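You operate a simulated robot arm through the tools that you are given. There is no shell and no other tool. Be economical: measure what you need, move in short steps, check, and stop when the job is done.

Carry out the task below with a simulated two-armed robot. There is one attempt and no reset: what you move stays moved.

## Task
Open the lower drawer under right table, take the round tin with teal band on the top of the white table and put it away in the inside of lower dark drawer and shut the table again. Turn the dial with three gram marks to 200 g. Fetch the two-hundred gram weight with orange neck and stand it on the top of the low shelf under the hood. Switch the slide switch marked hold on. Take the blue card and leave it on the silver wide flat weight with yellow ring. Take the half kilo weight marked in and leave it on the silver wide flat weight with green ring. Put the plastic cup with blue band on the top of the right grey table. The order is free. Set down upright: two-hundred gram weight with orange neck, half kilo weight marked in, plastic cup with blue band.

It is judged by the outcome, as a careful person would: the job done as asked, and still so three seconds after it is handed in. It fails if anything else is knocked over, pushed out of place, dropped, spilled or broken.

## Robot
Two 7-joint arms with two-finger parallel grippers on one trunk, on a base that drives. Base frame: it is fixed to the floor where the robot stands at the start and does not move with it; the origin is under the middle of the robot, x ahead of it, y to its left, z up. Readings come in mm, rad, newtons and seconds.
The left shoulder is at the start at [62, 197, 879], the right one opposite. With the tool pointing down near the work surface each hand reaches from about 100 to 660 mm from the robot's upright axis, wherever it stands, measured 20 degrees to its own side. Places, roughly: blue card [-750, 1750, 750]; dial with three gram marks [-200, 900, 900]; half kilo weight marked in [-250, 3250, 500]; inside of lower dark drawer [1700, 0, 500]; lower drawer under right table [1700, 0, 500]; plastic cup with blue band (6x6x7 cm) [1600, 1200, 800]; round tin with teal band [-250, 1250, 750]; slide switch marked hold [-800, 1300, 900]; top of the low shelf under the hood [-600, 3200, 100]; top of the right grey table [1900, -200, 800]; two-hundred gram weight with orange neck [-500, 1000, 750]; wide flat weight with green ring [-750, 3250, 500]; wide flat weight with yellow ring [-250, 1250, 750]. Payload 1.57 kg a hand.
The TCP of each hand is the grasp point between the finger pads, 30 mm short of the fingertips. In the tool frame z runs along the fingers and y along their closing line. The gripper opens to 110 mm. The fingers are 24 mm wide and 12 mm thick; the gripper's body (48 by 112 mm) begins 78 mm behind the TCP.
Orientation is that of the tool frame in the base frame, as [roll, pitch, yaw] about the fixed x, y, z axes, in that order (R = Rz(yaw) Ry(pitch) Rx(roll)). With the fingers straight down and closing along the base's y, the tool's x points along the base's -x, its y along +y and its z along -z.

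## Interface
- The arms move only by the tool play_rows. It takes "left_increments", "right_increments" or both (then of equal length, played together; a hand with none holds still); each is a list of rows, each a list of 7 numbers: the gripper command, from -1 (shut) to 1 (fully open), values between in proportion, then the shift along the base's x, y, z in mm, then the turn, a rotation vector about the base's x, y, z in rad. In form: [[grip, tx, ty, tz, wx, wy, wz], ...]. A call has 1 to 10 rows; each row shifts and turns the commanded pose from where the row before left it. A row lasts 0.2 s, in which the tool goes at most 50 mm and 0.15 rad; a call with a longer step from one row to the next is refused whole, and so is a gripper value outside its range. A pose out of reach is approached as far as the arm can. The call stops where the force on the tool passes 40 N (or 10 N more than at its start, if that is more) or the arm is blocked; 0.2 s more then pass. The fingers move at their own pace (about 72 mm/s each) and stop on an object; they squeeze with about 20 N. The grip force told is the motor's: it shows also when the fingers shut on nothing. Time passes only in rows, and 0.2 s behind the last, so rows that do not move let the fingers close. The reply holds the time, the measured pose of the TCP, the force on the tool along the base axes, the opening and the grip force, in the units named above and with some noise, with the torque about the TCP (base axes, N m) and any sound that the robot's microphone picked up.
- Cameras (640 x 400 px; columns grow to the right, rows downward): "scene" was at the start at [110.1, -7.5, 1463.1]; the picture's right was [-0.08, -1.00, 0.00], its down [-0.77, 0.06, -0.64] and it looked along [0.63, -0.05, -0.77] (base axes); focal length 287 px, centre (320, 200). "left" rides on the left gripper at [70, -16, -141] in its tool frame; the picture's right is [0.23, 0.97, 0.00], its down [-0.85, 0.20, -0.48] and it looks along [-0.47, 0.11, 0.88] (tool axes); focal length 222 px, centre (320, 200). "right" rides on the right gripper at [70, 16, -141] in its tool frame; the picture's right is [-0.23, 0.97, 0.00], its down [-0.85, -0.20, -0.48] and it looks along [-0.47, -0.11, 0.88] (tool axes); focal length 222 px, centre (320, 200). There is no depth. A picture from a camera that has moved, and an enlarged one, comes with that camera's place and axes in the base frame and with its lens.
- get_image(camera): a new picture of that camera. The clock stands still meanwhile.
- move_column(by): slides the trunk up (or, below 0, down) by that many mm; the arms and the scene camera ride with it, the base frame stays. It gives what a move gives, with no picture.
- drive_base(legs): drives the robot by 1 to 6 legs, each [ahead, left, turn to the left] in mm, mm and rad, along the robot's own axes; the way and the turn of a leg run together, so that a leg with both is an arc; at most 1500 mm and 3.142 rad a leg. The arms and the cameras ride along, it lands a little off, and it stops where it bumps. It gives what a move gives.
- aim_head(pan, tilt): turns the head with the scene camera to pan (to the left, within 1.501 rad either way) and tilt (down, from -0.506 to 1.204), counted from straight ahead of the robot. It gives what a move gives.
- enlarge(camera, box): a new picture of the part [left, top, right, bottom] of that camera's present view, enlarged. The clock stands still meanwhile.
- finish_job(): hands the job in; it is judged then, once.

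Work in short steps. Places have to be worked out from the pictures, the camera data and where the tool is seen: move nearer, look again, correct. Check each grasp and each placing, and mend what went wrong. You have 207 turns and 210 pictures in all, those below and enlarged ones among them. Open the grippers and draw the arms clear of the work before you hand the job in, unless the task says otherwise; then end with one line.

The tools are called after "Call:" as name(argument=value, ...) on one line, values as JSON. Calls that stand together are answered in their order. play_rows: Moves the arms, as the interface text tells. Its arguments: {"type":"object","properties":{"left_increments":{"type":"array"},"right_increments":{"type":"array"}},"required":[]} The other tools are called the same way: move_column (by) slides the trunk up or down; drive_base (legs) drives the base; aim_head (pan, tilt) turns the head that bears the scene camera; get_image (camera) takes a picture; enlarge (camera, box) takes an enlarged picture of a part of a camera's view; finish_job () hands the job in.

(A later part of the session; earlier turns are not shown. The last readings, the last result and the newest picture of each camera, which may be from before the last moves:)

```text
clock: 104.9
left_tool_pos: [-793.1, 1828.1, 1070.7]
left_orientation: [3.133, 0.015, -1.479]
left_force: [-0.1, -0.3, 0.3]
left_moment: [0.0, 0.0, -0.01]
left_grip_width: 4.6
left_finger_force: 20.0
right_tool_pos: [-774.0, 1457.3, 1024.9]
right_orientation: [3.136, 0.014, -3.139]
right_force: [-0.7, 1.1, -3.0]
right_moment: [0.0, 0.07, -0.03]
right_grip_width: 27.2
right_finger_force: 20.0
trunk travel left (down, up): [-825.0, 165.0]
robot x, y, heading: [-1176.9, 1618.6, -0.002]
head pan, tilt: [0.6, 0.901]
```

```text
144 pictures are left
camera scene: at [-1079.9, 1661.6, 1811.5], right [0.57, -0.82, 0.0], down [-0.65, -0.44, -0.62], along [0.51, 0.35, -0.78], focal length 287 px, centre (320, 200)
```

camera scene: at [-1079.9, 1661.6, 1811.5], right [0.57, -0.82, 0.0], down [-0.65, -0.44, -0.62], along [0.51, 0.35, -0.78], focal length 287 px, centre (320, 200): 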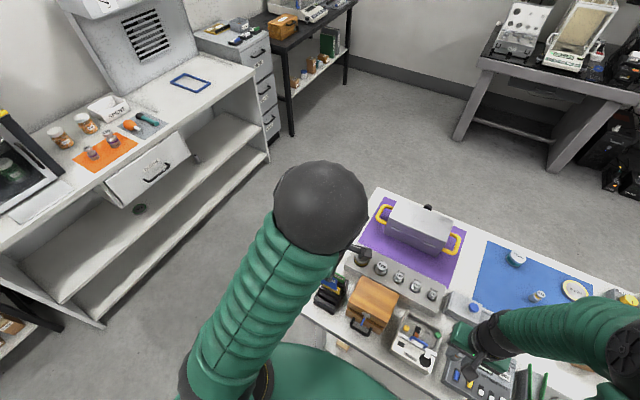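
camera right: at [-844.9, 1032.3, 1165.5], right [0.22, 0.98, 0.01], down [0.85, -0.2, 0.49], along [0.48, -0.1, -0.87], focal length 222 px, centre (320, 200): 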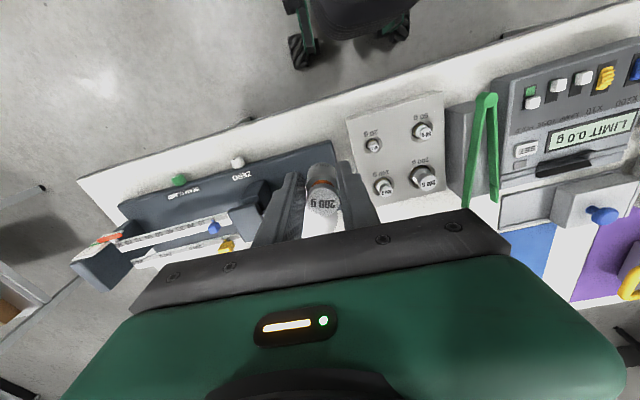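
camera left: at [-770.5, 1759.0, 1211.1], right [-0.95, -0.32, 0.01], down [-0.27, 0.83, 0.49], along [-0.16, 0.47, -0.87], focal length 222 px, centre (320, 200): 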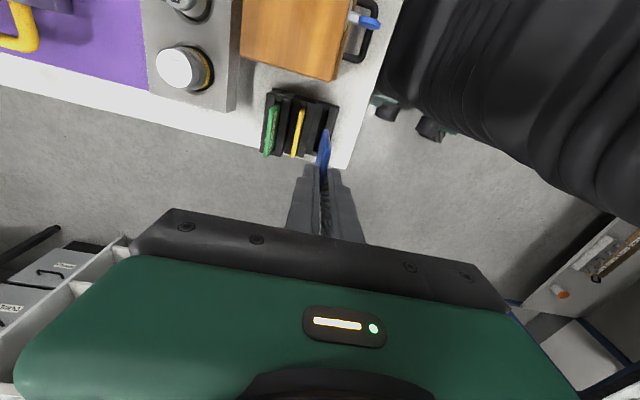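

Card held. Now go around the y-end of the table to its near side: back up, slide left into the corridor (y≈2480), ahead, turn right to face -x.

Call:
drive_base(legs=[[-220, 0, 0], [0, 850, 0]])

Call:
aim_head(pan=0.0, tilt=0.7)

Call:
get_image(camera="scene")

```text
clock: 110.7
left_tool_pos: [-1035.8, 2682.8, 1071.1]
left_orientation: [3.133, 0.014, -1.452]
left_force: [-0.1, -0.7, 0.0]
left_moment: [-0.01, 0.01, 0.02]
left_grip_width: 4.7
left_finger_force: 19.8
right_tool_pos: [-1006.2, 2312.0, 1024.9]
right_orientation: [3.134, 0.013, -3.111]
right_force: [-0.5, 0.5, -2.2]
right_moment: [-0.05, -0.02, 0.02]
right_grip_width: 27.4
right_finger_force: 19.8
trunk travel left (down, up): [-825.0, 165.0]
robot x, y, heading: [-1411.9, 2465.4, 0.026]
head pan, tilt: [0.6, 0.901]
```

```text
clock: 111.7
left_tool_pos: [-1038.1, 2683.4, 1070.6]
left_orientation: [3.134, 0.013, -1.452]
left_force: [-0.2, -0.5, -0.2]
left_moment: [0.03, 0.02, -0.02]
left_grip_width: 4.9
left_finger_force: 20.1
right_tool_pos: [-1008.5, 2312.3, 1026.6]
right_orientation: [3.136, 0.014, -3.112]
right_force: [0.3, 1.0, -2.2]
right_moment: [-0.03, 0.0, -0.02]
right_grip_width: 27.1
right_finger_force: 19.7
trunk travel left (down, up): [-825.0, 165.0]
robot x, y, heading: [-1412.6, 2463.5, 0.027]
head pan, tilt: [0.0, 0.7]
```

```text
143 pictures are left
camera scene: at [-1293.7, 2466.0, 1827.6], right [0.03, -1.0, 0.0], down [-0.65, -0.02, -0.76], along [0.76, 0.02, -0.65], focal length 287 px, centre (320, 200)
```

scene: 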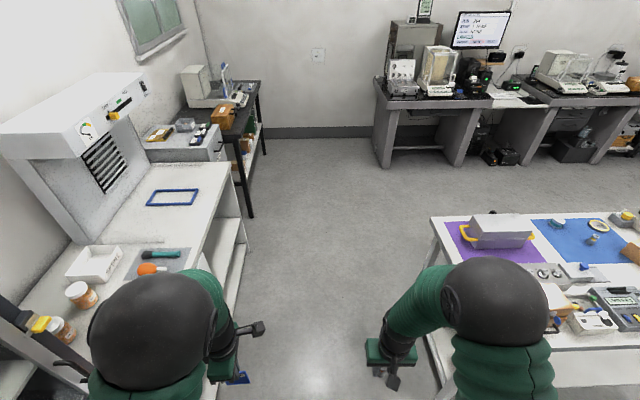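

Corridor is clear on both sides. Drive ahead to x≈500, then turn right to face -x.

Call:
drive_base(legs=[[950, 0, -0.027], [950, 0, 0], [0, 0, -1.57], [0, 0, -1.57]])

Call:
get_image(camera="scene")

```text
clock: 128.9
left_tool_pos: [68.8, 2286.9, 1071.2]
left_orientation: [3.134, 0.011, 1.587]
left_force: [-0.1, 0.4, -0.4]
left_moment: [-0.02, -0.03, -0.02]
left_grip_width: 4.8
left_finger_force: 20.6
right_tool_pos: [80.1, 2657.7, 1026.7]
right_orientation: [3.134, 0.014, -0.077]
right_force: [-0.2, 0.0, -1.5]
right_moment: [-0.03, 0.0, 0.03]
right_grip_width: 27.3
right_finger_force: 20.0
trunk travel left (down, up): [-825.0, 165.0]
robot x, y, heading: [465.4, 2461.9, 3.062]
head pan, tilt: [0.0, 0.7]
```

```text
142 pictures are left
camera scene: at [346.9, 2472.5, 1827.6], right [0.08, 1.0, 0.0], down [0.64, -0.05, -0.76], along [-0.76, 0.06, -0.65], focal length 287 px, centre (320, 200)
```

scene: 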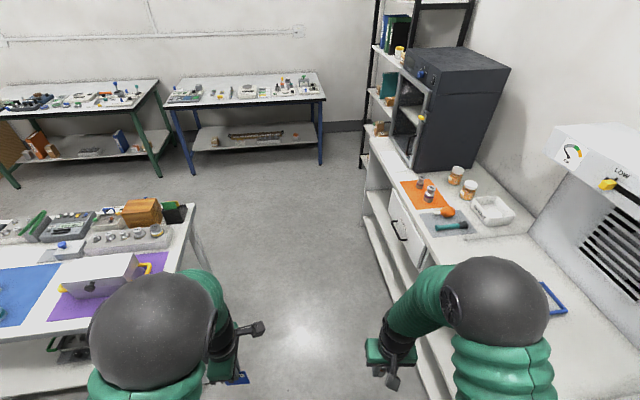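

Slide left to the mat's place, with heading correction.

Call:
drive_base(legs=[[0, 0, 0.08], [0, 1130, 0]])

Call:
play_rows(left_increments=[[-1, 0, 0, 0, 0, 0.14, 0], [-1, 0, 0, 0, 0, 0.14, 0], [-1, 0, 0, 0, 0, 0.14, 0], [-1, 0, 0, 0, 0, 0.14, 0], [-1, 0, 0, 0, 0, 0.14, 0], [-1, 0, 0, 0, 0, 0.14, 0], [-1, 0, 0, 0, 0, 0.14, 0], [-1, 0, 0, 0, 0, 0.14, 0], [-1, 0, 0, 0, 0, 0.14, 0], [-1, 0, 0, 0, 0, 0.14, 0]])

Call:
get_image(camera="scene")

Call:
get_image(camera="left")

```text
clock: 135.2
left_tool_pos: [93.2, 1103.6, 1072.9]
left_orientation: [3.136, 0.016, 1.67]
left_force: [0.5, 0.2, -0.1]
left_moment: [-0.02, 0.05, 0.0]
left_grip_width: 4.9
left_finger_force: 20.3
right_tool_pos: [70.5, 1473.0, 1026.0]
right_orientation: [3.133, 0.015, 0.012]
right_force: [-0.6, -0.6, -2.5]
right_moment: [0.02, -0.03, -0.01]
right_grip_width: 27.0
right_finger_force: 20.0
trunk travel left (down, up): [-825.0, 165.0]
robot x, y, heading: [471.7, 1313.0, -3.135]
head pan, tilt: [0.0, 0.7]
```

```text
clock: 137.4
left_tool_pos: [12.3, 1096.2, 1047.8]
left_orientation: [-1.748, -0.098, 1.602]
left_force: [0.3, -0.1, 0.1]
left_moment: [0.02, -0.02, 0.0]
left_grip_width: 4.7
left_finger_force: 20.2
left hand out of reach, approached as far as the arm can: row 3, 4, 5, 6, 7
right_tool_pos: [73.1, 1470.0, 1027.4]
right_orientation: [3.136, 0.017, 0.011]
right_force: [0.2, 0.8, -2.1]
right_moment: [0.04, -0.03, 0.01]
right_grip_width: 27.0
right_finger_force: 20.2
trunk travel left (down, up): [-825.0, 165.0]
robot x, y, heading: [469.4, 1313.7, -3.132]
head pan, tilt: [0.0, 0.7]
```

```text
141 pictures are left
camera scene: at [351.0, 1308.0, 1827.6], right [-0.01, 1.0, 0.0], down [0.65, 0.01, -0.76], along [-0.76, -0.01, -0.65], focal length 287 px, centre (320, 200)
```

scene: 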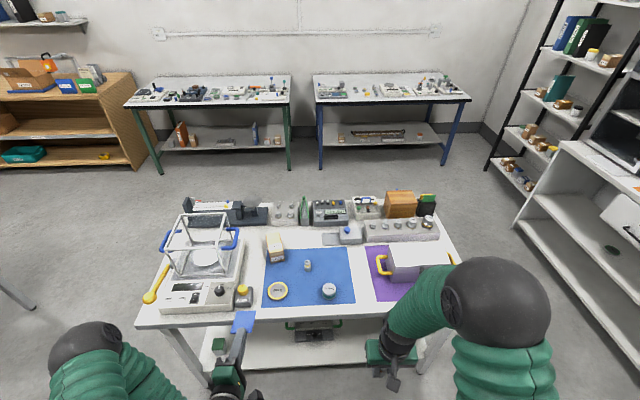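

```text
140 pictures are left
camera left: at [145.7, 1164.1, 1095.3], right [0.16, 0.32, -0.93], down [0.53, -0.83, -0.19], along [-0.83, -0.46, -0.31], focal length 222 px, centre (320, 200)
```

left: 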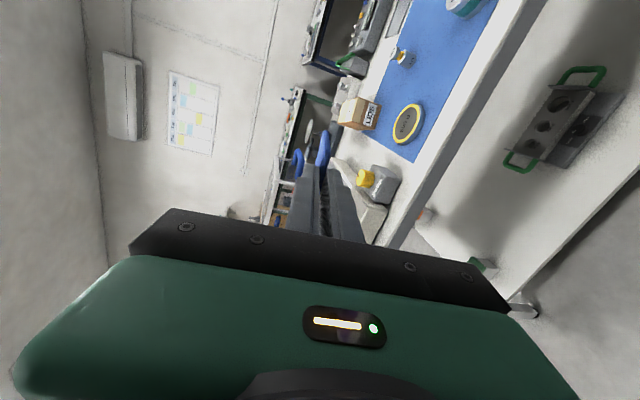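

Hand is nearly horizontal (10° down). Enlarge the ring weight and the card.

Call:
enlarge(camera="scene", box=[200, 260, 360, 360])

Call:
enlarge(camera="left", box=[280, 80, 440, 180])

```text
4.00 times, centred on (280, 310) of scene
camera zoom: at [351.0, 1308.0, 1827.6], right [-0.01, 1.0, 0.0], down [0.65, 0.01, -0.76], along [-0.76, -0.01, -0.65], focal length 1146 px, centre (480, -240)
```

zoom: 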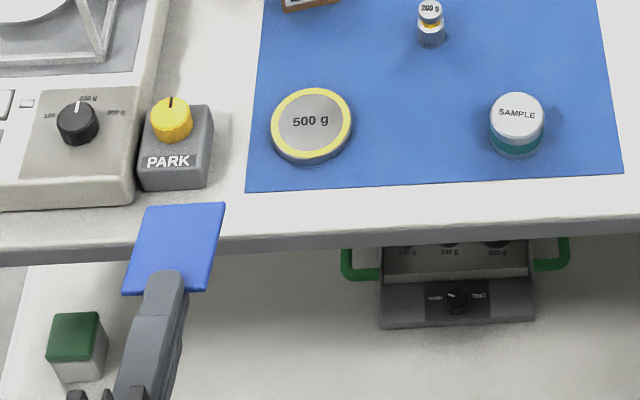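

```text
4.00 times, centred on (360, 130) of left
camera zoom: at [145.7, 1164.1, 1095.3], right [0.16, 0.32, -0.93], down [0.53, -0.83, -0.19], along [-0.83, -0.46, -0.31], focal length 888 px, centre (160, 480)
```

zoom: 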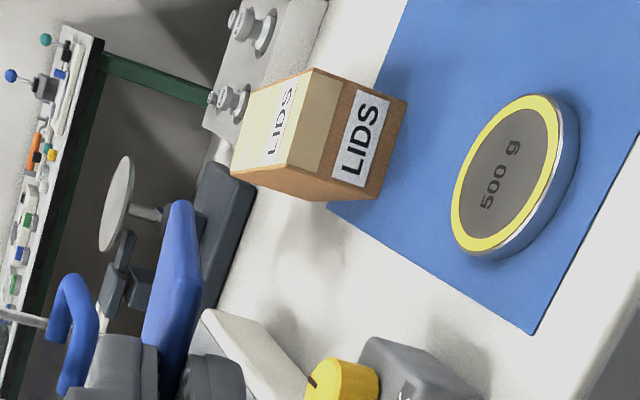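

Disc top ≈(-264,1136,835), table edge x≈-174, z≈818; card ≈60×71, centre 52 mm ahead of TCP. Drive ahead 130, level the hand a bit more and align y.

Call:
drive_base(legs=[[130, 0, -0.01]])

Call:
play_rows(left_increments=[[-1, 0, 20, -10, 0, 0.05, 0], [-1, 0, 20, -30, 0, 0.05, 0], [-1, 0, 0, -45, 0, 0, 0], [-1, 0, 0, -45, 0, 0, 0], [-1, 0, 0, 0, 0, 0, 0], [-1, 0, 0, 0, 0, 0, 0]])

Call:
get_image(camera="scene")

```text
clock: 138.7
left_tool_pos: [-115.0, 1099.3, 1048.0]
left_orientation: [-1.746, -0.096, 1.591]
left_force: [0.0, 0.3, -1.1]
left_moment: [0.0, -0.01, 0.03]
left_grip_width: 4.9
left_finger_force: 19.9
right_tool_pos: [-51.7, 1473.7, 1028.1]
right_orientation: [3.137, 0.019, 0.0]
right_force: [0.0, 0.2, -3.2]
right_moment: [0.02, 0.02, -0.02]
right_grip_width: 27.1
right_finger_force: 20.0
trunk travel left (down, up): [-825.0, 165.0]
robot x, y, heading: [342.2, 1313.4, 3.14]
head pan, tilt: [0.0, 0.7]
```

```text
clock: 140.1
left_tool_pos: [-117.5, 1141.4, 917.1]
left_orientation: [-1.65, -0.097, 1.58]
left_force: [-1.1, -0.8, -0.4]
left_moment: [-0.01, 0.04, 0.0]
left_grip_width: 4.9
left_finger_force: 20.4
right_tool_pos: [-53.8, 1474.1, 1027.5]
right_orientation: [3.136, 0.015, -0.001]
right_force: [0.4, 0.3, -1.5]
right_moment: [0.02, -0.02, -0.02]
right_grip_width: 27.2
right_finger_force: 20.2
trunk travel left (down, up): [-825.0, 165.0]
robot x, y, heading: [343.3, 1312.8, 3.139]
head pan, tilt: [0.0, 0.7]
```

```text
137 pictures are left
camera scene: at [224.0, 1310.1, 1827.6], right [0.0, 1.0, 0.0], down [0.65, 0.0, -0.76], along [-0.76, 0.0, -0.65], focal length 287 px, centre (320, 200)
```

scene: 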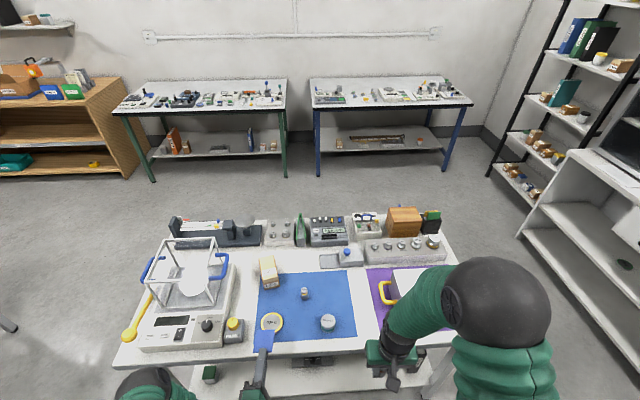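

Level out the sideways tilt, move forward over the disc at z≈868, then look.

Call:
play_rows(left_increments=[[-1, 0, -3, -5, -0.097, 0, 0], [-1, -30, 0, -15, 0, 0, 0], [-1, -35, 0, -15, 0, 0, 0], [-1, -28, 0, -14, 0, 0, 0], [-1, 0, 0, 0, 0, 0, 0]])

Call:
enlarge(camera="scene", box=[200, 280, 360, 380])

Call:
get_image(camera="left")

```text
clock: 141.3
left_tool_pos: [-211.2, 1135.2, 867.9]
left_orientation: [-1.646, -0.001, 1.581]
left_force: [0.6, -0.2, 0.0]
left_moment: [-0.03, -0.02, 0.01]
left_grip_width: 5.0
left_finger_force: 19.7
right_tool_pos: [-53.6, 1474.4, 1027.8]
right_orientation: [3.138, 0.017, 0.0]
right_force: [0.1, -0.9, -2.0]
right_moment: [0.01, -0.02, -0.02]
right_grip_width: 27.2
right_finger_force: 19.8
trunk travel left (down, up): [-825.0, 165.0]
robot x, y, heading: [342.6, 1311.6, 3.14]
head pan, tilt: [0.0, 0.7]
```

```text
4.00 times, centred on (280, 330) of scene
camera zoom: at [224.2, 1310.0, 1827.6], right [0.0, 1.0, 0.0], down [0.65, 0.0, -0.76], along [-0.76, 0.0, -0.65], focal length 1146 px, centre (480, -320)
```

zoom: 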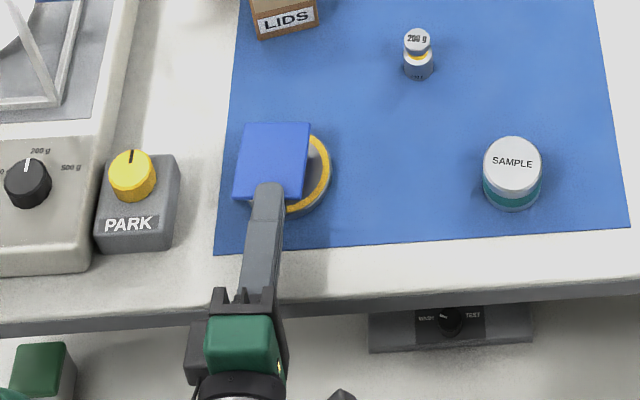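

```text
135 pictures are left
camera left: at [-72.3, 1206.5, 895.2], right [0.07, 0.23, -0.97], down [0.5, -0.85, -0.16], along [-0.86, -0.47, -0.18], focal length 222 px, centre (320, 200)
```

left: 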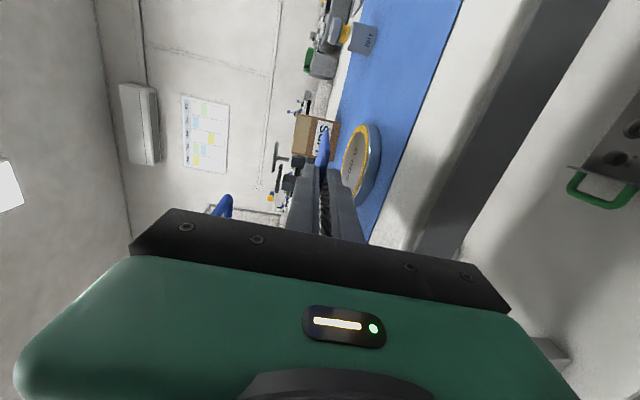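

Card needs about +9 mm in y and -10 mm in x. Shift, then lower to z≈845.

Call:
play_rows(left_increments=[[-1, -10, 9, -8, 0, 0, 0], [-1, 0, 0, -8, 0, 0, 0], [-1, 0, 0, -6, 0, 0, 0], [-1, 0, 0, 0, 0, 0, 0]])

Call:
enlarge(camera="scene", box=[200, 280, 360, 380])

Call:
enlarge(camera="left", box=[280, 100, 440, 200])

```text
clock: 142.5
left_tool_pos: [-239.2, 1124.8, 869.2]
left_orientation: [-1.602, 0.021, 1.604]
left_force: [-0.5, 0.8, 0.6]
left_moment: [0.02, -0.05, 0.03]
left_grip_width: 4.9
left_finger_force: 20.2
right_tool_pos: [-51.1, 1473.7, 1026.9]
right_orientation: [3.135, 0.017, 0.001]
right_force: [-0.2, -0.6, -2.3]
right_moment: [-0.03, 0.01, -0.01]
right_grip_width: 27.0
right_finger_force: 20.1
trunk travel left (down, up): [-825.0, 165.0]
robot x, y, heading: [339.5, 1309.2, 3.143]
head pan, tilt: [0.0, 0.7]
stopped in row 4 (left hand): the arm was blocked; the commanded pose is now the measured one
```

```text
4.00 times, centred on (280, 330) of scene
camera zoom: at [223.8, 1310.0, 1827.6], right [0.0, 1.0, 0.0], down [0.65, 0.0, -0.76], along [-0.76, 0.0, -0.65], focal length 1146 px, centre (480, -320)
```

zoom: 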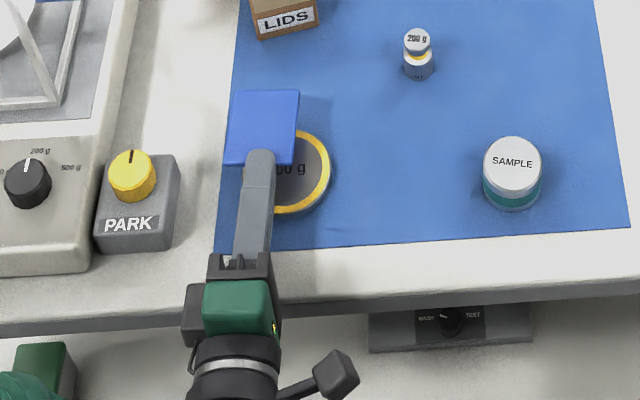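

```text
4.00 times, centred on (360, 150) of left
camera zoom: at [-101.2, 1199.4, 888.5], right [0.02, 0.21, -0.98], down [0.51, -0.84, -0.17], along [-0.86, -0.5, -0.13], focal length 888 px, centre (160, 400)
```

zoom: 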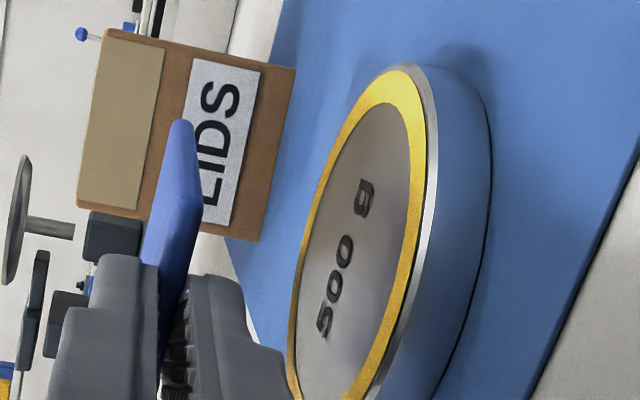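

The gripper body met the table edge (blocked, no real force). I lift and back off, pitch the hand ~23° further down so the body clears the table.

Call:
play_rows(left_increments=[[-1, 10, 0, 25, 0, 0, 0], [-1, 20, 10, 25, 0, 0, 0], [-1, 10, 10, 10, 0, -0.14, 0], [-1, 0, 0, 0, 0, -0.14, 0], [-1, 0, 0, 0, -0.02, -0.14, 0], [-1, 0, 0, 0, 0, 0, 0]])

Call:
enlarge(camera="scene", box=[200, 280, 360, 380])

```text
clock: 143.9
left_tool_pos: [-195.4, 1146.7, 927.1]
left_orientation: [-2.028, 0.052, 1.589]
left_force: [1.3, 0.3, -0.2]
left_moment: [0.03, -0.02, 0.01]
left_grip_width: 4.7
left_finger_force: 19.8
right_tool_pos: [-51.3, 1474.0, 1028.1]
right_orientation: [3.137, 0.018, 0.0]
right_force: [-1.4, -0.2, -2.0]
right_moment: [0.04, -0.01, 0.01]
right_grip_width: 27.0
right_finger_force: 20.0
trunk travel left (down, up): [-825.0, 165.0]
robot x, y, heading: [346.4, 1309.1, 3.137]
head pan, tilt: [0.0, 0.7]
```

```text
4.00 times, centred on (280, 330) of scene
camera zoom: at [223.8, 1309.9, 1827.6], right [0.0, 1.0, 0.0], down [0.65, 0.0, -0.76], along [-0.76, 0.0, -0.65], focal length 1146 px, centre (480, -320)
```

zoom: 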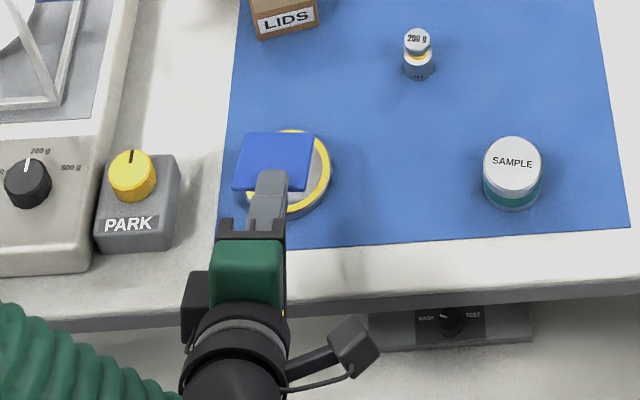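

Geometry agrees. Move -24 in x, +3 in y and lower 46 mm; then check contact.

Call:
play_rows(left_increments=[[-1, -12, 3, -15, 0.05, 0, 0], [-1, -12, 0, -15, 0, 0, 0], [-1, 0, 0, -12, 0, 0, 0], [-1, 0, 0, -4, 0, 0, 0], [-1, 0, 0, 0, 0, 0, 0]])

Call:
enlarge(camera="scene", box=[200, 280, 360, 380])

Call:
enlarge(camera="left", box=[280, 100, 440, 200])

```text
clock: 145.1
left_tool_pos: [-218.4, 1151.3, 881.6]
left_orientation: [-2.03, 0.001, 1.59]
left_force: [-0.1, 0.8, -1.0]
left_moment: [0.01, 0.01, 0.01]
left_grip_width: 4.5
left_finger_force: 20.4
right_tool_pos: [-52.0, 1474.1, 1028.4]
right_orientation: [3.134, 0.017, 0.0]
right_force: [0.2, 0.3, -1.8]
right_moment: [0.04, -0.01, 0.01]
right_grip_width: 27.0
right_finger_force: 19.9
trunk travel left (down, up): [-825.0, 165.0]
robot x, y, heading: [340.8, 1310.3, 3.135]
head pan, tilt: [0.0, 0.7]
```

```text
4.00 times, centred on (280, 330) of scene
camera zoom: at [223.4, 1309.9, 1827.5], right [0.0, 1.0, 0.0], down [0.65, 0.0, -0.76], along [-0.76, 0.0, -0.65], focal length 1146 px, centre (480, -320)
```

zoom: 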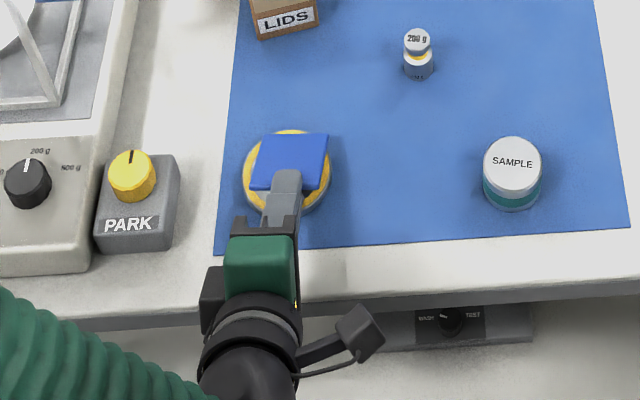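

```text
4.00 times, centred on (360, 150) of left
camera zoom: at [-101.5, 1222.3, 958.3], right [0.42, 0.24, -0.87], down [0.53, -0.85, 0.03], along [-0.73, -0.48, -0.48], focal length 888 px, centre (160, 400)
```

zoom: 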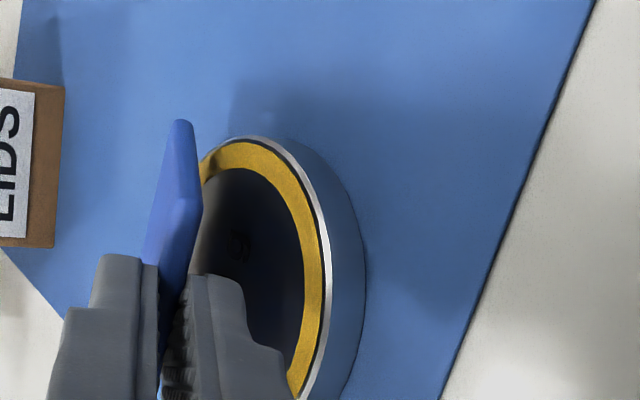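

Shift y -7, x -4, and lower to contact.

Call:
play_rows(left_increments=[[-1, -4, -7, 0, 0, 0, 0], [-1, 0, 0, -3, 0, 0, 0], [-1, 0, 0, -3, 0, 0, 0], [-1, 0, 0, -2, 0, 0, 0], [-1, 0, 0, 0, 0, 0, 0]])

Call:
enlarge(camera="scene", box=[200, 280, 360, 380])

Call:
enlarge(camera="left", box=[280, 100, 440, 200])

```text
clock: 146.3
left_tool_pos: [-224.6, 1142.5, 873.6]
left_orientation: [-2.026, 0.0, 1.592]
left_force: [1.5, -0.8, 1.8]
left_moment: [-0.11, 0.15, 0.05]
left_grip_width: 5.0
left_finger_force: 20.2
right_tool_pos: [-51.6, 1474.3, 1026.4]
right_orientation: [3.136, 0.015, -0.001]
right_force: [0.0, -1.4, -2.3]
right_moment: [-0.01, -0.01, 0.03]
right_grip_width: 27.1
right_finger_force: 19.3
trunk travel left (down, up): [-825.0, 165.0]
robot x, y, heading: [345.0, 1310.4, 3.144]
head pan, tilt: [0.0, 0.7]
```

```text
4.00 times, centred on (280, 330) of scene
camera zoom: at [224.4, 1309.9, 1827.6], right [0.0, 1.0, 0.0], down [0.65, 0.0, -0.76], along [-0.76, 0.0, -0.65], focal length 1146 px, centre (480, -320)
```

zoom: 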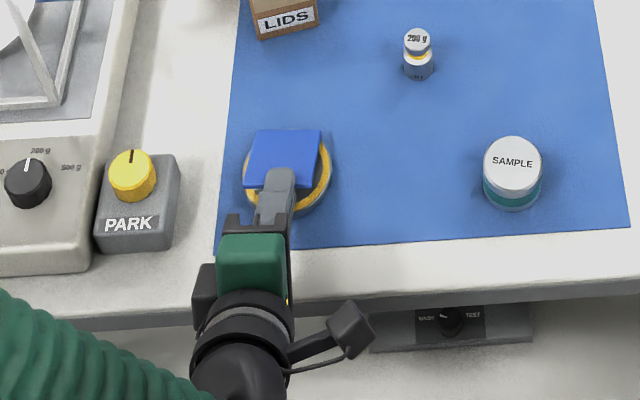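

```text
4.00 times, centred on (360, 150) of left
camera zoom: at [-106.3, 1214.5, 950.5], right [0.42, 0.24, -0.87], down [0.53, -0.85, 0.03], along [-0.73, -0.48, -0.48], focal length 888 px, centre (160, 400)
```

zoom: 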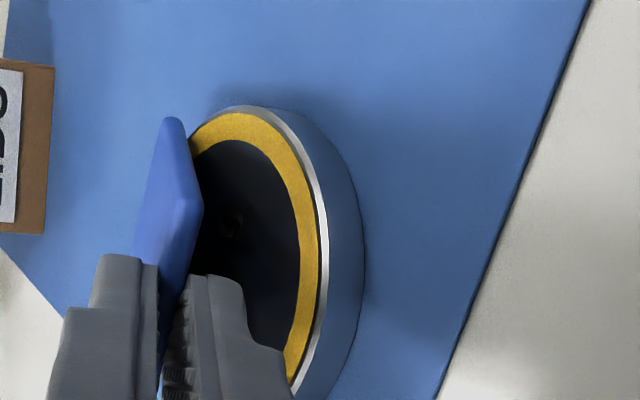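

Light contact at the far edge. Flatten slightly by 0.12 rad about the far edge, then open a little.

Call:
play_rows(left_increments=[[-1, 3, 1, -3, 0, 0.06, 0], [-1, 3, 0, -4, 0, 0.06, 0], [-1, 0, 0, 0, 0, 0, 0], [-0.8, 0, 0, 0, 0, 0, 0], [-0.75, 0, 0, 0, 0, 0, 0], [-0.75, 0, 0, 0, 0, 0, 0]])

Call:
enlarge(camera="scene", box=[200, 280, 360, 380])

Call:
enlarge(camera="left", box=[280, 100, 440, 200])

```text
clock: 147.7
left_tool_pos: [-219.2, 1143.0, 866.0]
left_orientation: [-1.907, -0.002, 1.589]
left_force: [0.2, 0.0, -0.9]
left_moment: [0.0, 0.0, -0.03]
left_grip_width: 13.5
left_finger_force: 0.3
right_tool_pos: [-52.8, 1473.4, 1028.5]
right_orientation: [3.137, 0.018, 0.0]
right_force: [0.6, 0.4, -2.0]
right_moment: [-0.01, -0.02, 0.04]
right_grip_width: 27.0
right_finger_force: 20.0
trunk travel left (down, up): [-825.0, 165.0]
robot x, y, heading: [340.4, 1313.1, 3.144]
head pan, tilt: [0.0, 0.7]
```

```text
4.00 times, centred on (280, 330) of scene
camera zoom: at [223.8, 1309.9, 1827.6], right [0.0, 1.0, 0.0], down [0.65, 0.0, -0.76], along [-0.76, 0.0, -0.65], focal length 1146 px, centre (480, -320)
```

zoom: 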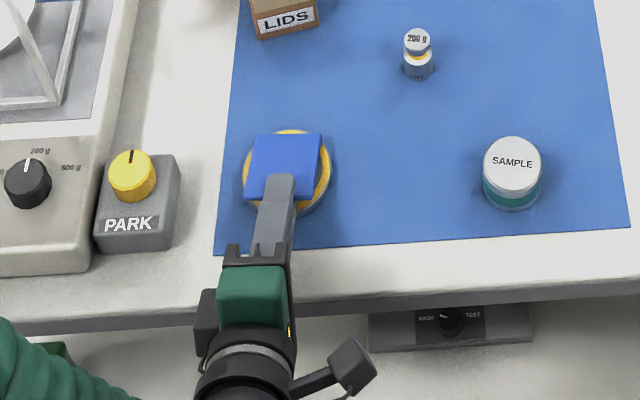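

```text
4.00 times, centred on (360, 150) of left
camera zoom: at [-91.9, 1215.2, 928.3], right [0.32, 0.24, -0.92], down [0.53, -0.85, -0.03], along [-0.78, -0.48, -0.39], focal length 888 px, centre (160, 400)
```

zoom: 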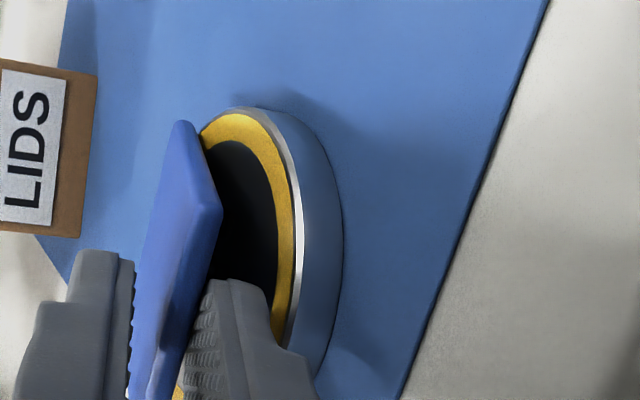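

Card rests on disc and lower finger. Withdraw backwards along the fingers.

Call:
play_rows(left_increments=[[-0.7, 5, 0, 0, 0, 0, 0], [-0.7, 8, 0, 1, 0, 0, 0], [-0.7, 10, 0, 2, 0, 0, 0], [-0.7, 20, 0, 10, 0, 0, 0], [-0.7, 40, 0, 20, 0, 0, 0], [-0.7, 40, 0, 25, 0, 0, 0]])

Call:
enlarge(camera="scene", box=[200, 280, 360, 380])

Call:
get_image(camera="left")

```text
clock: 149.1
left_tool_pos: [-96.1, 1144.1, 922.7]
left_orientation: [-1.906, -0.001, 1.589]
left_force: [0.1, 0.5, 0.7]
left_moment: [0.0, 0.03, -0.01]
left_grip_width: 16.4
left_finger_force: 0.1
right_tool_pos: [-50.6, 1473.6, 1027.9]
right_orientation: [3.137, 0.019, 0.0]
right_force: [0.4, -0.7, -1.9]
right_moment: [-0.02, 0.01, -0.03]
right_grip_width: 27.0
right_finger_force: 19.6
trunk travel left (down, up): [-825.0, 165.0]
robot x, y, heading: [344.0, 1307.3, 3.141]
head pan, tilt: [0.0, 0.7]
```

```text
4.00 times, centred on (280, 330) of scene
camera zoom: at [225.8, 1309.5, 1827.7], right [0.0, 1.0, 0.0], down [0.65, 0.0, -0.76], along [-0.76, 0.0, -0.65], focal length 1146 px, centre (480, -320)
```

zoom: 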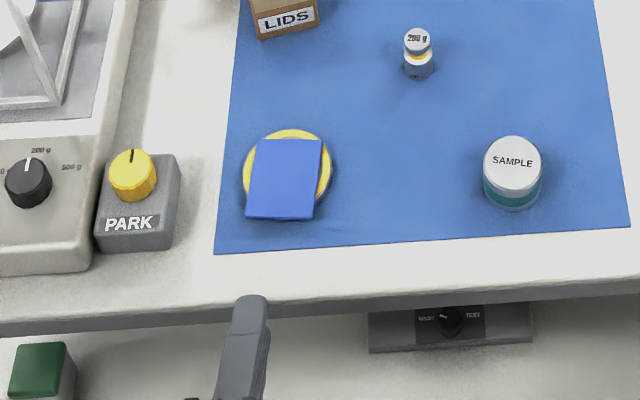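

```text
124 pictures are left
camera left: at [30.4, 1215.6, 983.7], right [0.32, 0.24, -0.92], down [0.53, -0.85, -0.03], along [-0.78, -0.48, -0.39], focal length 222 px, centre (320, 200)
```

left: 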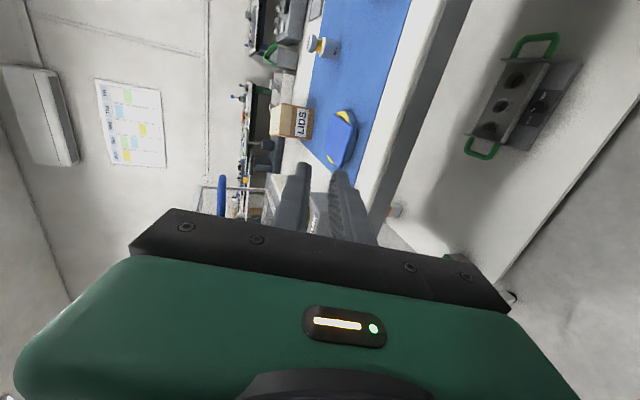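

Card lies flat on the yellow-ring weight. Now to the hood cabinet: back up, turn right to face +y, drive along and slide in front of it.

Call:
drive_base(legs=[[-150, 0, 0], [0, 0, -1.571], [930, 0, 0], [0, 930, 0]])

Call:
aim_head(pan=0.0, tilt=0.8)

Call:
get_image(camera="scene")

```text
clock: 163.3
left_tool_pos: [-571.7, 2711.4, 921.3]
left_orientation: [-1.909, -0.001, 0.0]
left_force: [-0.2, 0.0, -0.1]
left_moment: [0.01, -0.03, 0.0]
left_grip_width: 16.4
left_finger_force: 0.1
right_tool_pos: [-243.0, 2658.6, 1026.8]
right_orientation: [3.134, 0.017, -1.587]
right_force: [0.3, 0.1, -2.2]
right_moment: [-0.04, 0.02, -0.01]
right_grip_width: 27.1
right_finger_force: 20.1
trunk travel left (down, up): [-825.0, 165.0]
robot x, y, heading: [-414.9, 2268.2, 1.549]
head pan, tilt: [0.0, 0.7]
```

```text
clock: 163.9
left_tool_pos: [-572.2, 2708.8, 921.7]
left_orientation: [-1.907, -0.002, 0.0]
left_force: [-1.6, -0.6, -0.6]
left_moment: [0.0, 0.0, 0.0]
left_grip_width: 16.7
left_finger_force: 0.1
right_tool_pos: [-243.5, 2658.8, 1028.8]
right_orientation: [3.134, 0.02, -1.588]
right_force: [0.6, -0.1, -1.8]
right_moment: [-0.02, -0.04, -0.03]
right_grip_width: 27.2
right_finger_force: 19.9
trunk travel left (down, up): [-825.0, 165.0]
robot x, y, heading: [-412.3, 2272.7, 1.552]
head pan, tilt: [0.0, 0.799]
```

```text
123 pictures are left
camera scene: at [-412.1, 2381.6, 1819.4], right [1.0, -0.02, 0.0], down [-0.01, -0.72, -0.7], along [0.01, 0.7, -0.72], focal length 287 px, centre (320, 200)
```

scene: 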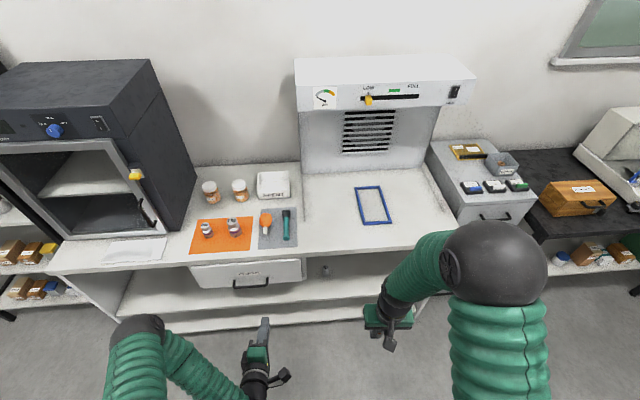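

I lower the trunk to see the shelves and the counter from a lower angle.

Call:
move_column(by=-350)

Call:
aim_head(pan=0.0, tilt=0.6)

Call:
get_image(camera="scene")

Call:
get_image(camera="left")

```text
clock: 167.4
left_tool_pos: [-573.6, 2709.6, 572.4]
left_orientation: [-1.907, -0.003, 0.001]
left_force: [-0.1, 0.2, -0.4]
left_moment: [-0.02, 0.01, -0.05]
left_grip_width: 16.5
left_finger_force: 0.0
right_tool_pos: [-245.0, 2657.8, 677.5]
right_orientation: [3.137, 0.019, -1.589]
right_force: [-0.4, 0.1, -1.4]
right_moment: [-0.01, 0.0, -0.02]
right_grip_width: 27.4
right_finger_force: 19.9
trunk travel left (down, up): [-475.0, 515.0]
robot x, y, heading: [-414.5, 2263.2, 1.547]
head pan, tilt: [0.0, 0.799]
```

```text
clock: 168.1
left_tool_pos: [-573.5, 2709.7, 572.2]
left_orientation: [-1.908, -0.004, 0.0]
left_force: [0.9, -0.3, -0.4]
left_moment: [0.02, 0.0, -0.01]
left_grip_width: 16.4
left_finger_force: 0.0
right_tool_pos: [-245.2, 2658.1, 677.4]
right_orientation: [3.136, 0.019, -1.588]
right_force: [-0.3, -0.3, -1.9]
right_moment: [-0.03, 0.03, 0.0]
right_grip_width: 27.2
right_finger_force: 20.4
trunk travel left (down, up): [-475.0, 515.0]
robot x, y, heading: [-415.2, 2270.9, 1.547]
head pan, tilt: [0.0, 0.6]
```

```text
122 pictures are left
camera scene: at [-412.6, 2388.4, 1486.2], right [1.0, -0.02, 0.0], down [-0.01, -0.57, -0.82], along [0.02, 0.82, -0.57], focal length 287 px, centre (320, 200)
```

scene: 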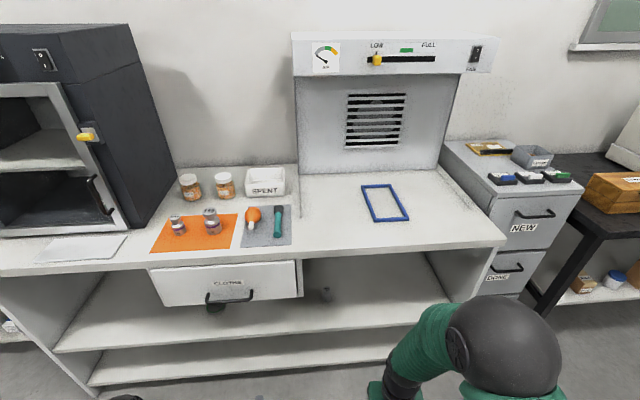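

```text
121 pictures are left
camera left: at [-504.5, 2581.3, 633.5], right [0.23, -0.32, -0.92], down [-0.86, -0.52, -0.03], along [-0.46, 0.79, -0.39], focal length 222 px, centre (320, 200)
```

left: 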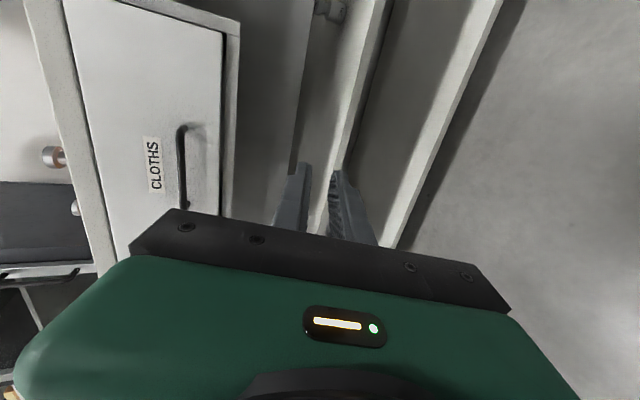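

Counter is at z≈862 with front edge y≈3028 near x=-400, and the cabinet is yawed ≈0.076. I turn to face it squarely and enlarge the shelf objects.

Call:
drive_base(legs=[[0, 0, 0.1]])

Call:
enlarge(camera="scene", box=[190, 250, 430, 400])

Call:
get_image(camera="left")

```text
clock: 169.0
left_tool_pos: [-616.2, 2691.6, 571.2]
left_orientation: [-1.907, -0.002, 0.099]
left_force: [-0.1, 0.1, -0.1]
left_moment: [-0.01, 0.0, -0.01]
left_grip_width: 16.2
left_finger_force: 0.0
right_tool_pos: [-284.3, 2674.7, 678.0]
right_orientation: [3.135, 0.019, -1.487]
right_force: [-0.4, 0.3, -1.3]
right_moment: [-0.01, 0.01, 0.01]
right_grip_width: 27.2
right_finger_force: 20.1
trunk travel left (down, up): [-475.0, 515.0]
robot x, y, heading: [-410.0, 2267.8, 1.652]
head pan, tilt: [0.0, 0.6]
```

```text
2.67 times, centred on (310, 325) of scene
camera zoom: at [-422.7, 2388.2, 1486.2], right [1.0, 0.08, 0.0], down [0.04, -0.57, -0.82], along [-0.07, 0.82, -0.57], focal length 764 px, centre (347, -133)
```

zoom: 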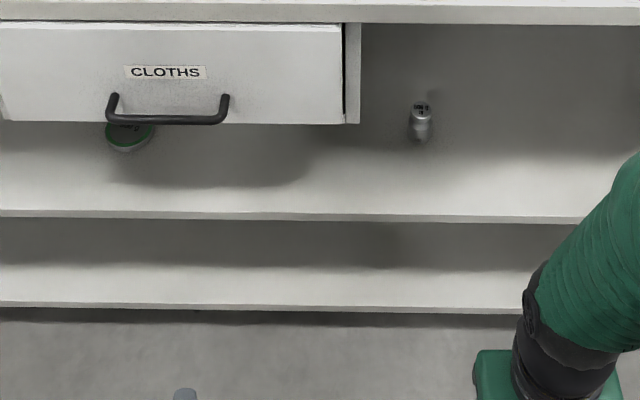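

```text
119 pictures are left
camera left: at [-534.1, 2570.9, 633.6], right [0.26, -0.3, -0.92], down [-0.8, -0.6, -0.03], along [-0.54, 0.74, -0.39], focal length 222 px, centre (320, 200)
```

left: 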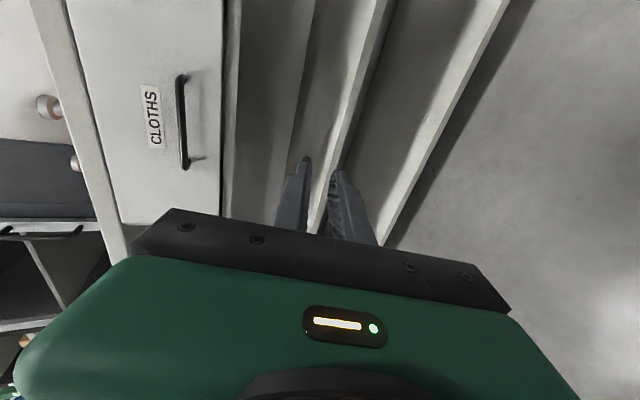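

Estimates: counter top z≈854, mid shelf ≈420, low shelf ≈140, drawer underside ≈632; IN weight ≈(-362,3157), green-ring disc ≈(-825,3115). I stage the 200 g weight on the counter to regrasp it horizontally: retract the left hand, raise trunk, then approach.

Call:
play_rows(left_increments=[[0, 0, -45, 0, 0, 0, 0], [0, 0, -45, 0, 0, 0, 0], [0, 0, -45, 0, 0, 0, 0]])

Call:
move_column(by=280)

Call:
drive_base(legs=[[240, 0, 0]])

Call:
get_image(camera="scene")

Call:
get_image(camera="right")

```text
clock: 169.8
left_tool_pos: [-615.3, 2558.2, 571.8]
left_orientation: [-1.902, -0.004, 0.098]
left_force: [-0.3, -0.2, 0.7]
left_moment: [0.04, -0.04, 0.01]
left_grip_width: 55.0
left_finger_force: 0.0
right_tool_pos: [-284.3, 2671.3, 678.3]
right_orientation: [3.138, 0.021, -1.489]
right_force: [-0.3, 0.3, -2.4]
right_moment: [-0.01, 0.01, 0.03]
right_grip_width: 27.0
right_finger_force: 20.1
trunk travel left (down, up): [-475.0, 515.0]
robot x, y, heading: [-416.2, 2266.2, 1.652]
head pan, tilt: [0.0, 0.6]
```

```text
clock: 172.7
left_tool_pos: [-615.2, 2559.6, 852.1]
left_orientation: [-1.907, -0.003, 0.1]
left_force: [-0.2, 0.1, 0.3]
left_moment: [-0.01, -0.03, -0.01]
left_grip_width: 55.1
left_finger_force: 0.0
right_tool_pos: [-284.6, 2672.2, 958.2]
right_orientation: [3.136, 0.019, -1.488]
right_force: [0.8, 0.3, -2.7]
right_moment: [0.01, 0.0, 0.01]
right_grip_width: 27.0
right_finger_force: 20.0
trunk travel left (down, up): [-755.0, 235.0]
robot x, y, heading: [-415.1, 2268.5, 1.653]
head pan, tilt: [0.0, 0.6]
```

```text
clock: 174.4
left_tool_pos: [-638.6, 2793.6, 851.9]
left_orientation: [-1.904, -0.003, 0.109]
left_force: [-0.1, -0.3, -1.0]
left_moment: [0.04, 0.02, 0.0]
left_grip_width: 54.9
left_finger_force: 0.1
right_tool_pos: [-307.0, 2910.2, 959.7]
right_orientation: [3.134, 0.021, -1.48]
right_force: [-0.1, -0.3, -2.2]
right_moment: [-0.08, 0.01, 0.02]
right_grip_width: 27.1
right_finger_force: 20.0
trunk travel left (down, up): [-755.0, 235.0]
robot x, y, heading: [-434.2, 2504.9, 1.662]
head pan, tilt: [0.0, 0.6]
```

```text
118 pictures are left
camera scene: at [-445.5, 2622.1, 1766.5], right [1.0, 0.09, 0.0], down [0.05, -0.56, -0.83], along [-0.07, 0.82, -0.56], focal length 287 px, centre (320, 200)
```

scene: 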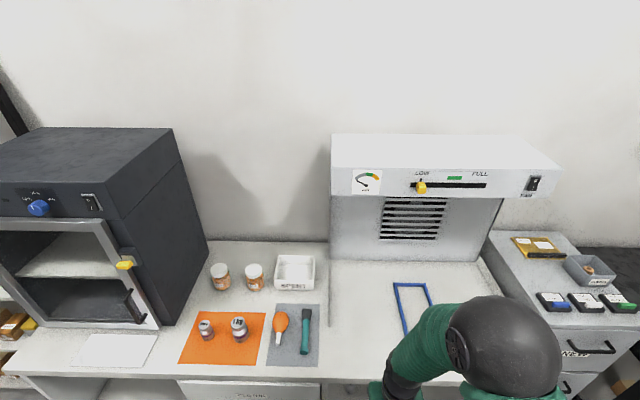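

```text
117 pictures are left
camera right: at [-315.8, 2836.7, 1098.1], right [-0.99, 0.14, 0.01], down [0.12, 0.86, 0.5], along [0.06, 0.49, -0.87], focal length 222 px, centre (320, 200)
```

right: 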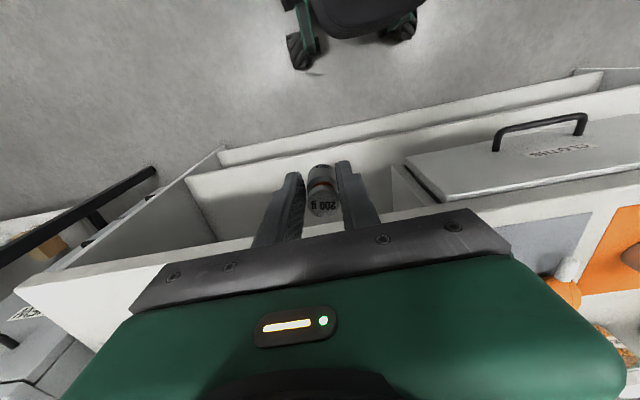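

Extend the right hand over the counter to (-320,3065) and lower to z≈916.

Call:
play_rows(right_increments=[[-1, -4, 40, 0, 0, 0, 0], [-1, -4, 40, 0, 0, 0, 0], [-1, -4, 40, 0, 0, 0, 0], [-1, 0, 35, 0, 0, 0, 0], [-1, 0, 0, -20, 0, 0, 0], [-1, 0, 0, -20, 0, 0, 0], [-1, 0, 0, 0, 0, 0, 0]])

Call:
get_image(camera="right")

```text
clock: 176.0
left_tool_pos: [-637.7, 2794.4, 852.0]
left_orientation: [-1.904, -0.002, 0.109]
left_force: [0.5, -0.1, 0.2]
left_moment: [0.01, -0.01, 0.0]
left_grip_width: 55.0
left_finger_force: 0.1
right_tool_pos: [-319.6, 3066.5, 917.3]
right_orientation: [3.136, 0.018, -1.479]
right_force: [0.4, 0.0, -1.5]
right_moment: [-0.03, -0.02, -0.01]
right_grip_width: 27.2
right_finger_force: 20.2
trunk travel left (down, up): [-755.0, 235.0]
robot x, y, heading: [-434.4, 2504.1, 1.659]
head pan, tilt: [0.0, 0.6]
```

```text
116 pictures are left
camera right: at [-328.1, 2993.9, 1056.5], right [-0.99, 0.14, 0.01], down [0.12, 0.86, 0.49], along [0.06, 0.49, -0.87], focal length 222 px, centre (320, 200)
```

right: 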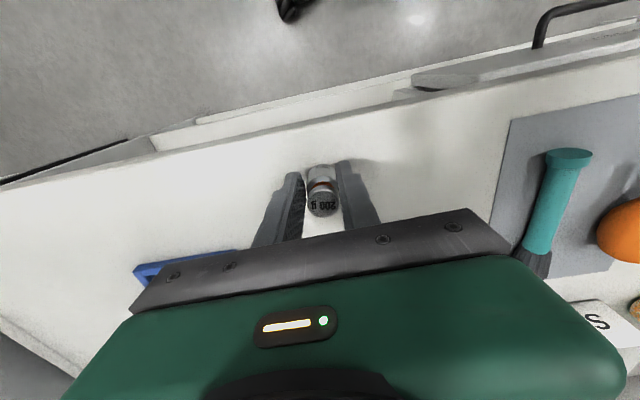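

Over the counter. Lower in small steps until contact.

Call:
play_rows(right_increments=[[-1, 0, 0, -3, 0, 0, 0], [-1, 0, 0, -3, 0, 0, 0], [-1, 0, 0, -2, 0, 0, 0], [-1, 0, 0, 0, 0, 0, 0]])

```text
clock: 177.0
left_tool_pos: [-639.0, 2794.1, 850.2]
left_orientation: [-1.903, -0.003, 0.109]
left_force: [-0.5, -0.4, -0.4]
left_moment: [0.03, 0.0, -0.03]
left_grip_width: 55.0
left_finger_force: 0.0
right_tool_pos: [-319.3, 3065.9, 911.0]
right_orientation: [3.138, 0.023, -1.481]
right_force: [-1.7, 1.7, 12.3]
right_moment: [0.2, 0.04, 0.02]
right_grip_width: 27.3
right_finger_force: 20.2
trunk travel left (down, up): [-755.0, 235.0]
robot x, y, heading: [-433.7, 2505.9, 1.66]
head pan, tilt: [0.0, 0.6]
```

Contact. Release and rise, then check it stands.

Call:
play_rows(right_increments=[[-1, 0, 0, 1, 0, 0, 0], [-0.3, 0, 0, 0, 0, 0, 0], [0, 0, 0, 0, 0, 0, 0], [0, 0, 0, 0, 0, 0, 0], [0, 0, 0, 30, 0, 0, 0], [0, 0, 0, 40, 0, 0, 0], [0, 0, -40, 20, 0, 0, 0]])

Call:
enlarge(camera="right", box=[220, 120, 420, 245])

```text
clock: 178.6
left_tool_pos: [-638.8, 2793.5, 852.2]
left_orientation: [-1.904, -0.004, 0.109]
left_force: [-0.6, -0.1, 0.0]
left_moment: [-0.01, 0.02, 0.01]
left_grip_width: 55.3
left_finger_force: 0.0
right_tool_pos: [-318.1, 3024.4, 1004.2]
right_orientation: [3.136, 0.023, -1.48]
right_force: [0.4, -0.4, -0.6]
right_moment: [0.0, 0.0, 0.0]
right_grip_width: 55.0
right_finger_force: 0.1
trunk travel left (down, up): [-755.0, 235.0]
robot x, y, heading: [-433.2, 2505.8, 1.66]
head pan, tilt: [0.0, 0.6]
```

```text
3.20 times, centred on (320, 182) of right
camera zoom: at [-325.4, 2950.2, 1143.2], right [-0.99, 0.14, 0.01], down [0.12, 0.86, 0.5], along [0.06, 0.49, -0.87], focal length 711 px, centre (320, 256)
```

zoom: 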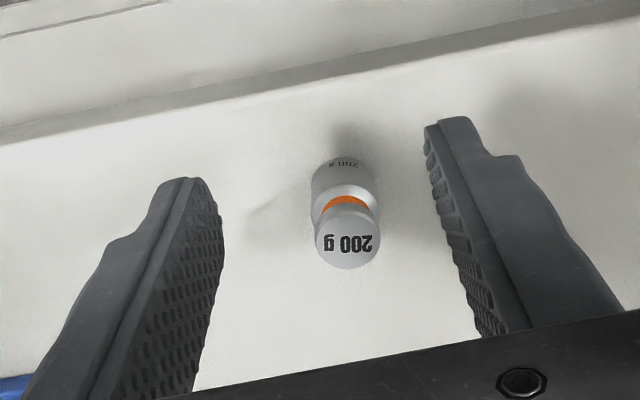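

The weight stands. Now pitch the right hand up to ~30° below horizontal, backing off a bit.

Call:
play_rows(right_increments=[[0, 0, -10, 0, 0.148, 0.013, 0], [0, 0, -10, 0, 0.148, 0.013, 0], [0, 0, -10, 0, 0.148, 0.013, 0], [0, 0, -10, 0, 0.148, 0.013, 0], [0, 0, -10, 0, 0.148, 0.013, 0], [0, 0, -10, 0, 0.148, 0.013, 0], [0, 0, -10, 0, 0.148, 0.013, 0], [0, 0, 0, 0, 0, 0, 0]])

Call:
get_image(camera="right")

```text
clock: 180.4
left_tool_pos: [-638.4, 2793.8, 852.0]
left_orientation: [-1.905, -0.003, 0.107]
left_force: [-0.6, 0.2, 0.0]
left_moment: [0.03, -0.02, 0.02]
left_grip_width: 54.9
left_finger_force: 0.0
right_tool_pos: [-326.9, 2975.3, 987.9]
right_orientation: [-3.139, 1.061, -1.474]
right_force: [1.3, 0.1, 0.4]
right_moment: [0.02, -0.02, 0.02]
right_grip_width: 54.9
right_finger_force: 0.1
right hand out of reach, approached as far as the arm can: row 6, 7
trunk travel left (down, up): [-755.0, 235.0]
robot x, y, heading: [-435.1, 2506.1, 1.659]
head pan, tilt: [0.0, 0.6]
```

```text
114 pictures are left
camera right: at [-327.4, 2818.2, 995.9], right [-0.98, 0.02, 0.2], down [0.2, 0.02, 0.98], along [0.01, 1.0, -0.02], focal length 222 px, centre (320, 200)
```

right: 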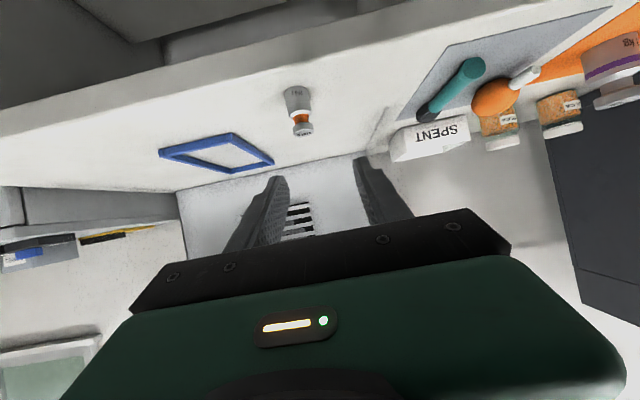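

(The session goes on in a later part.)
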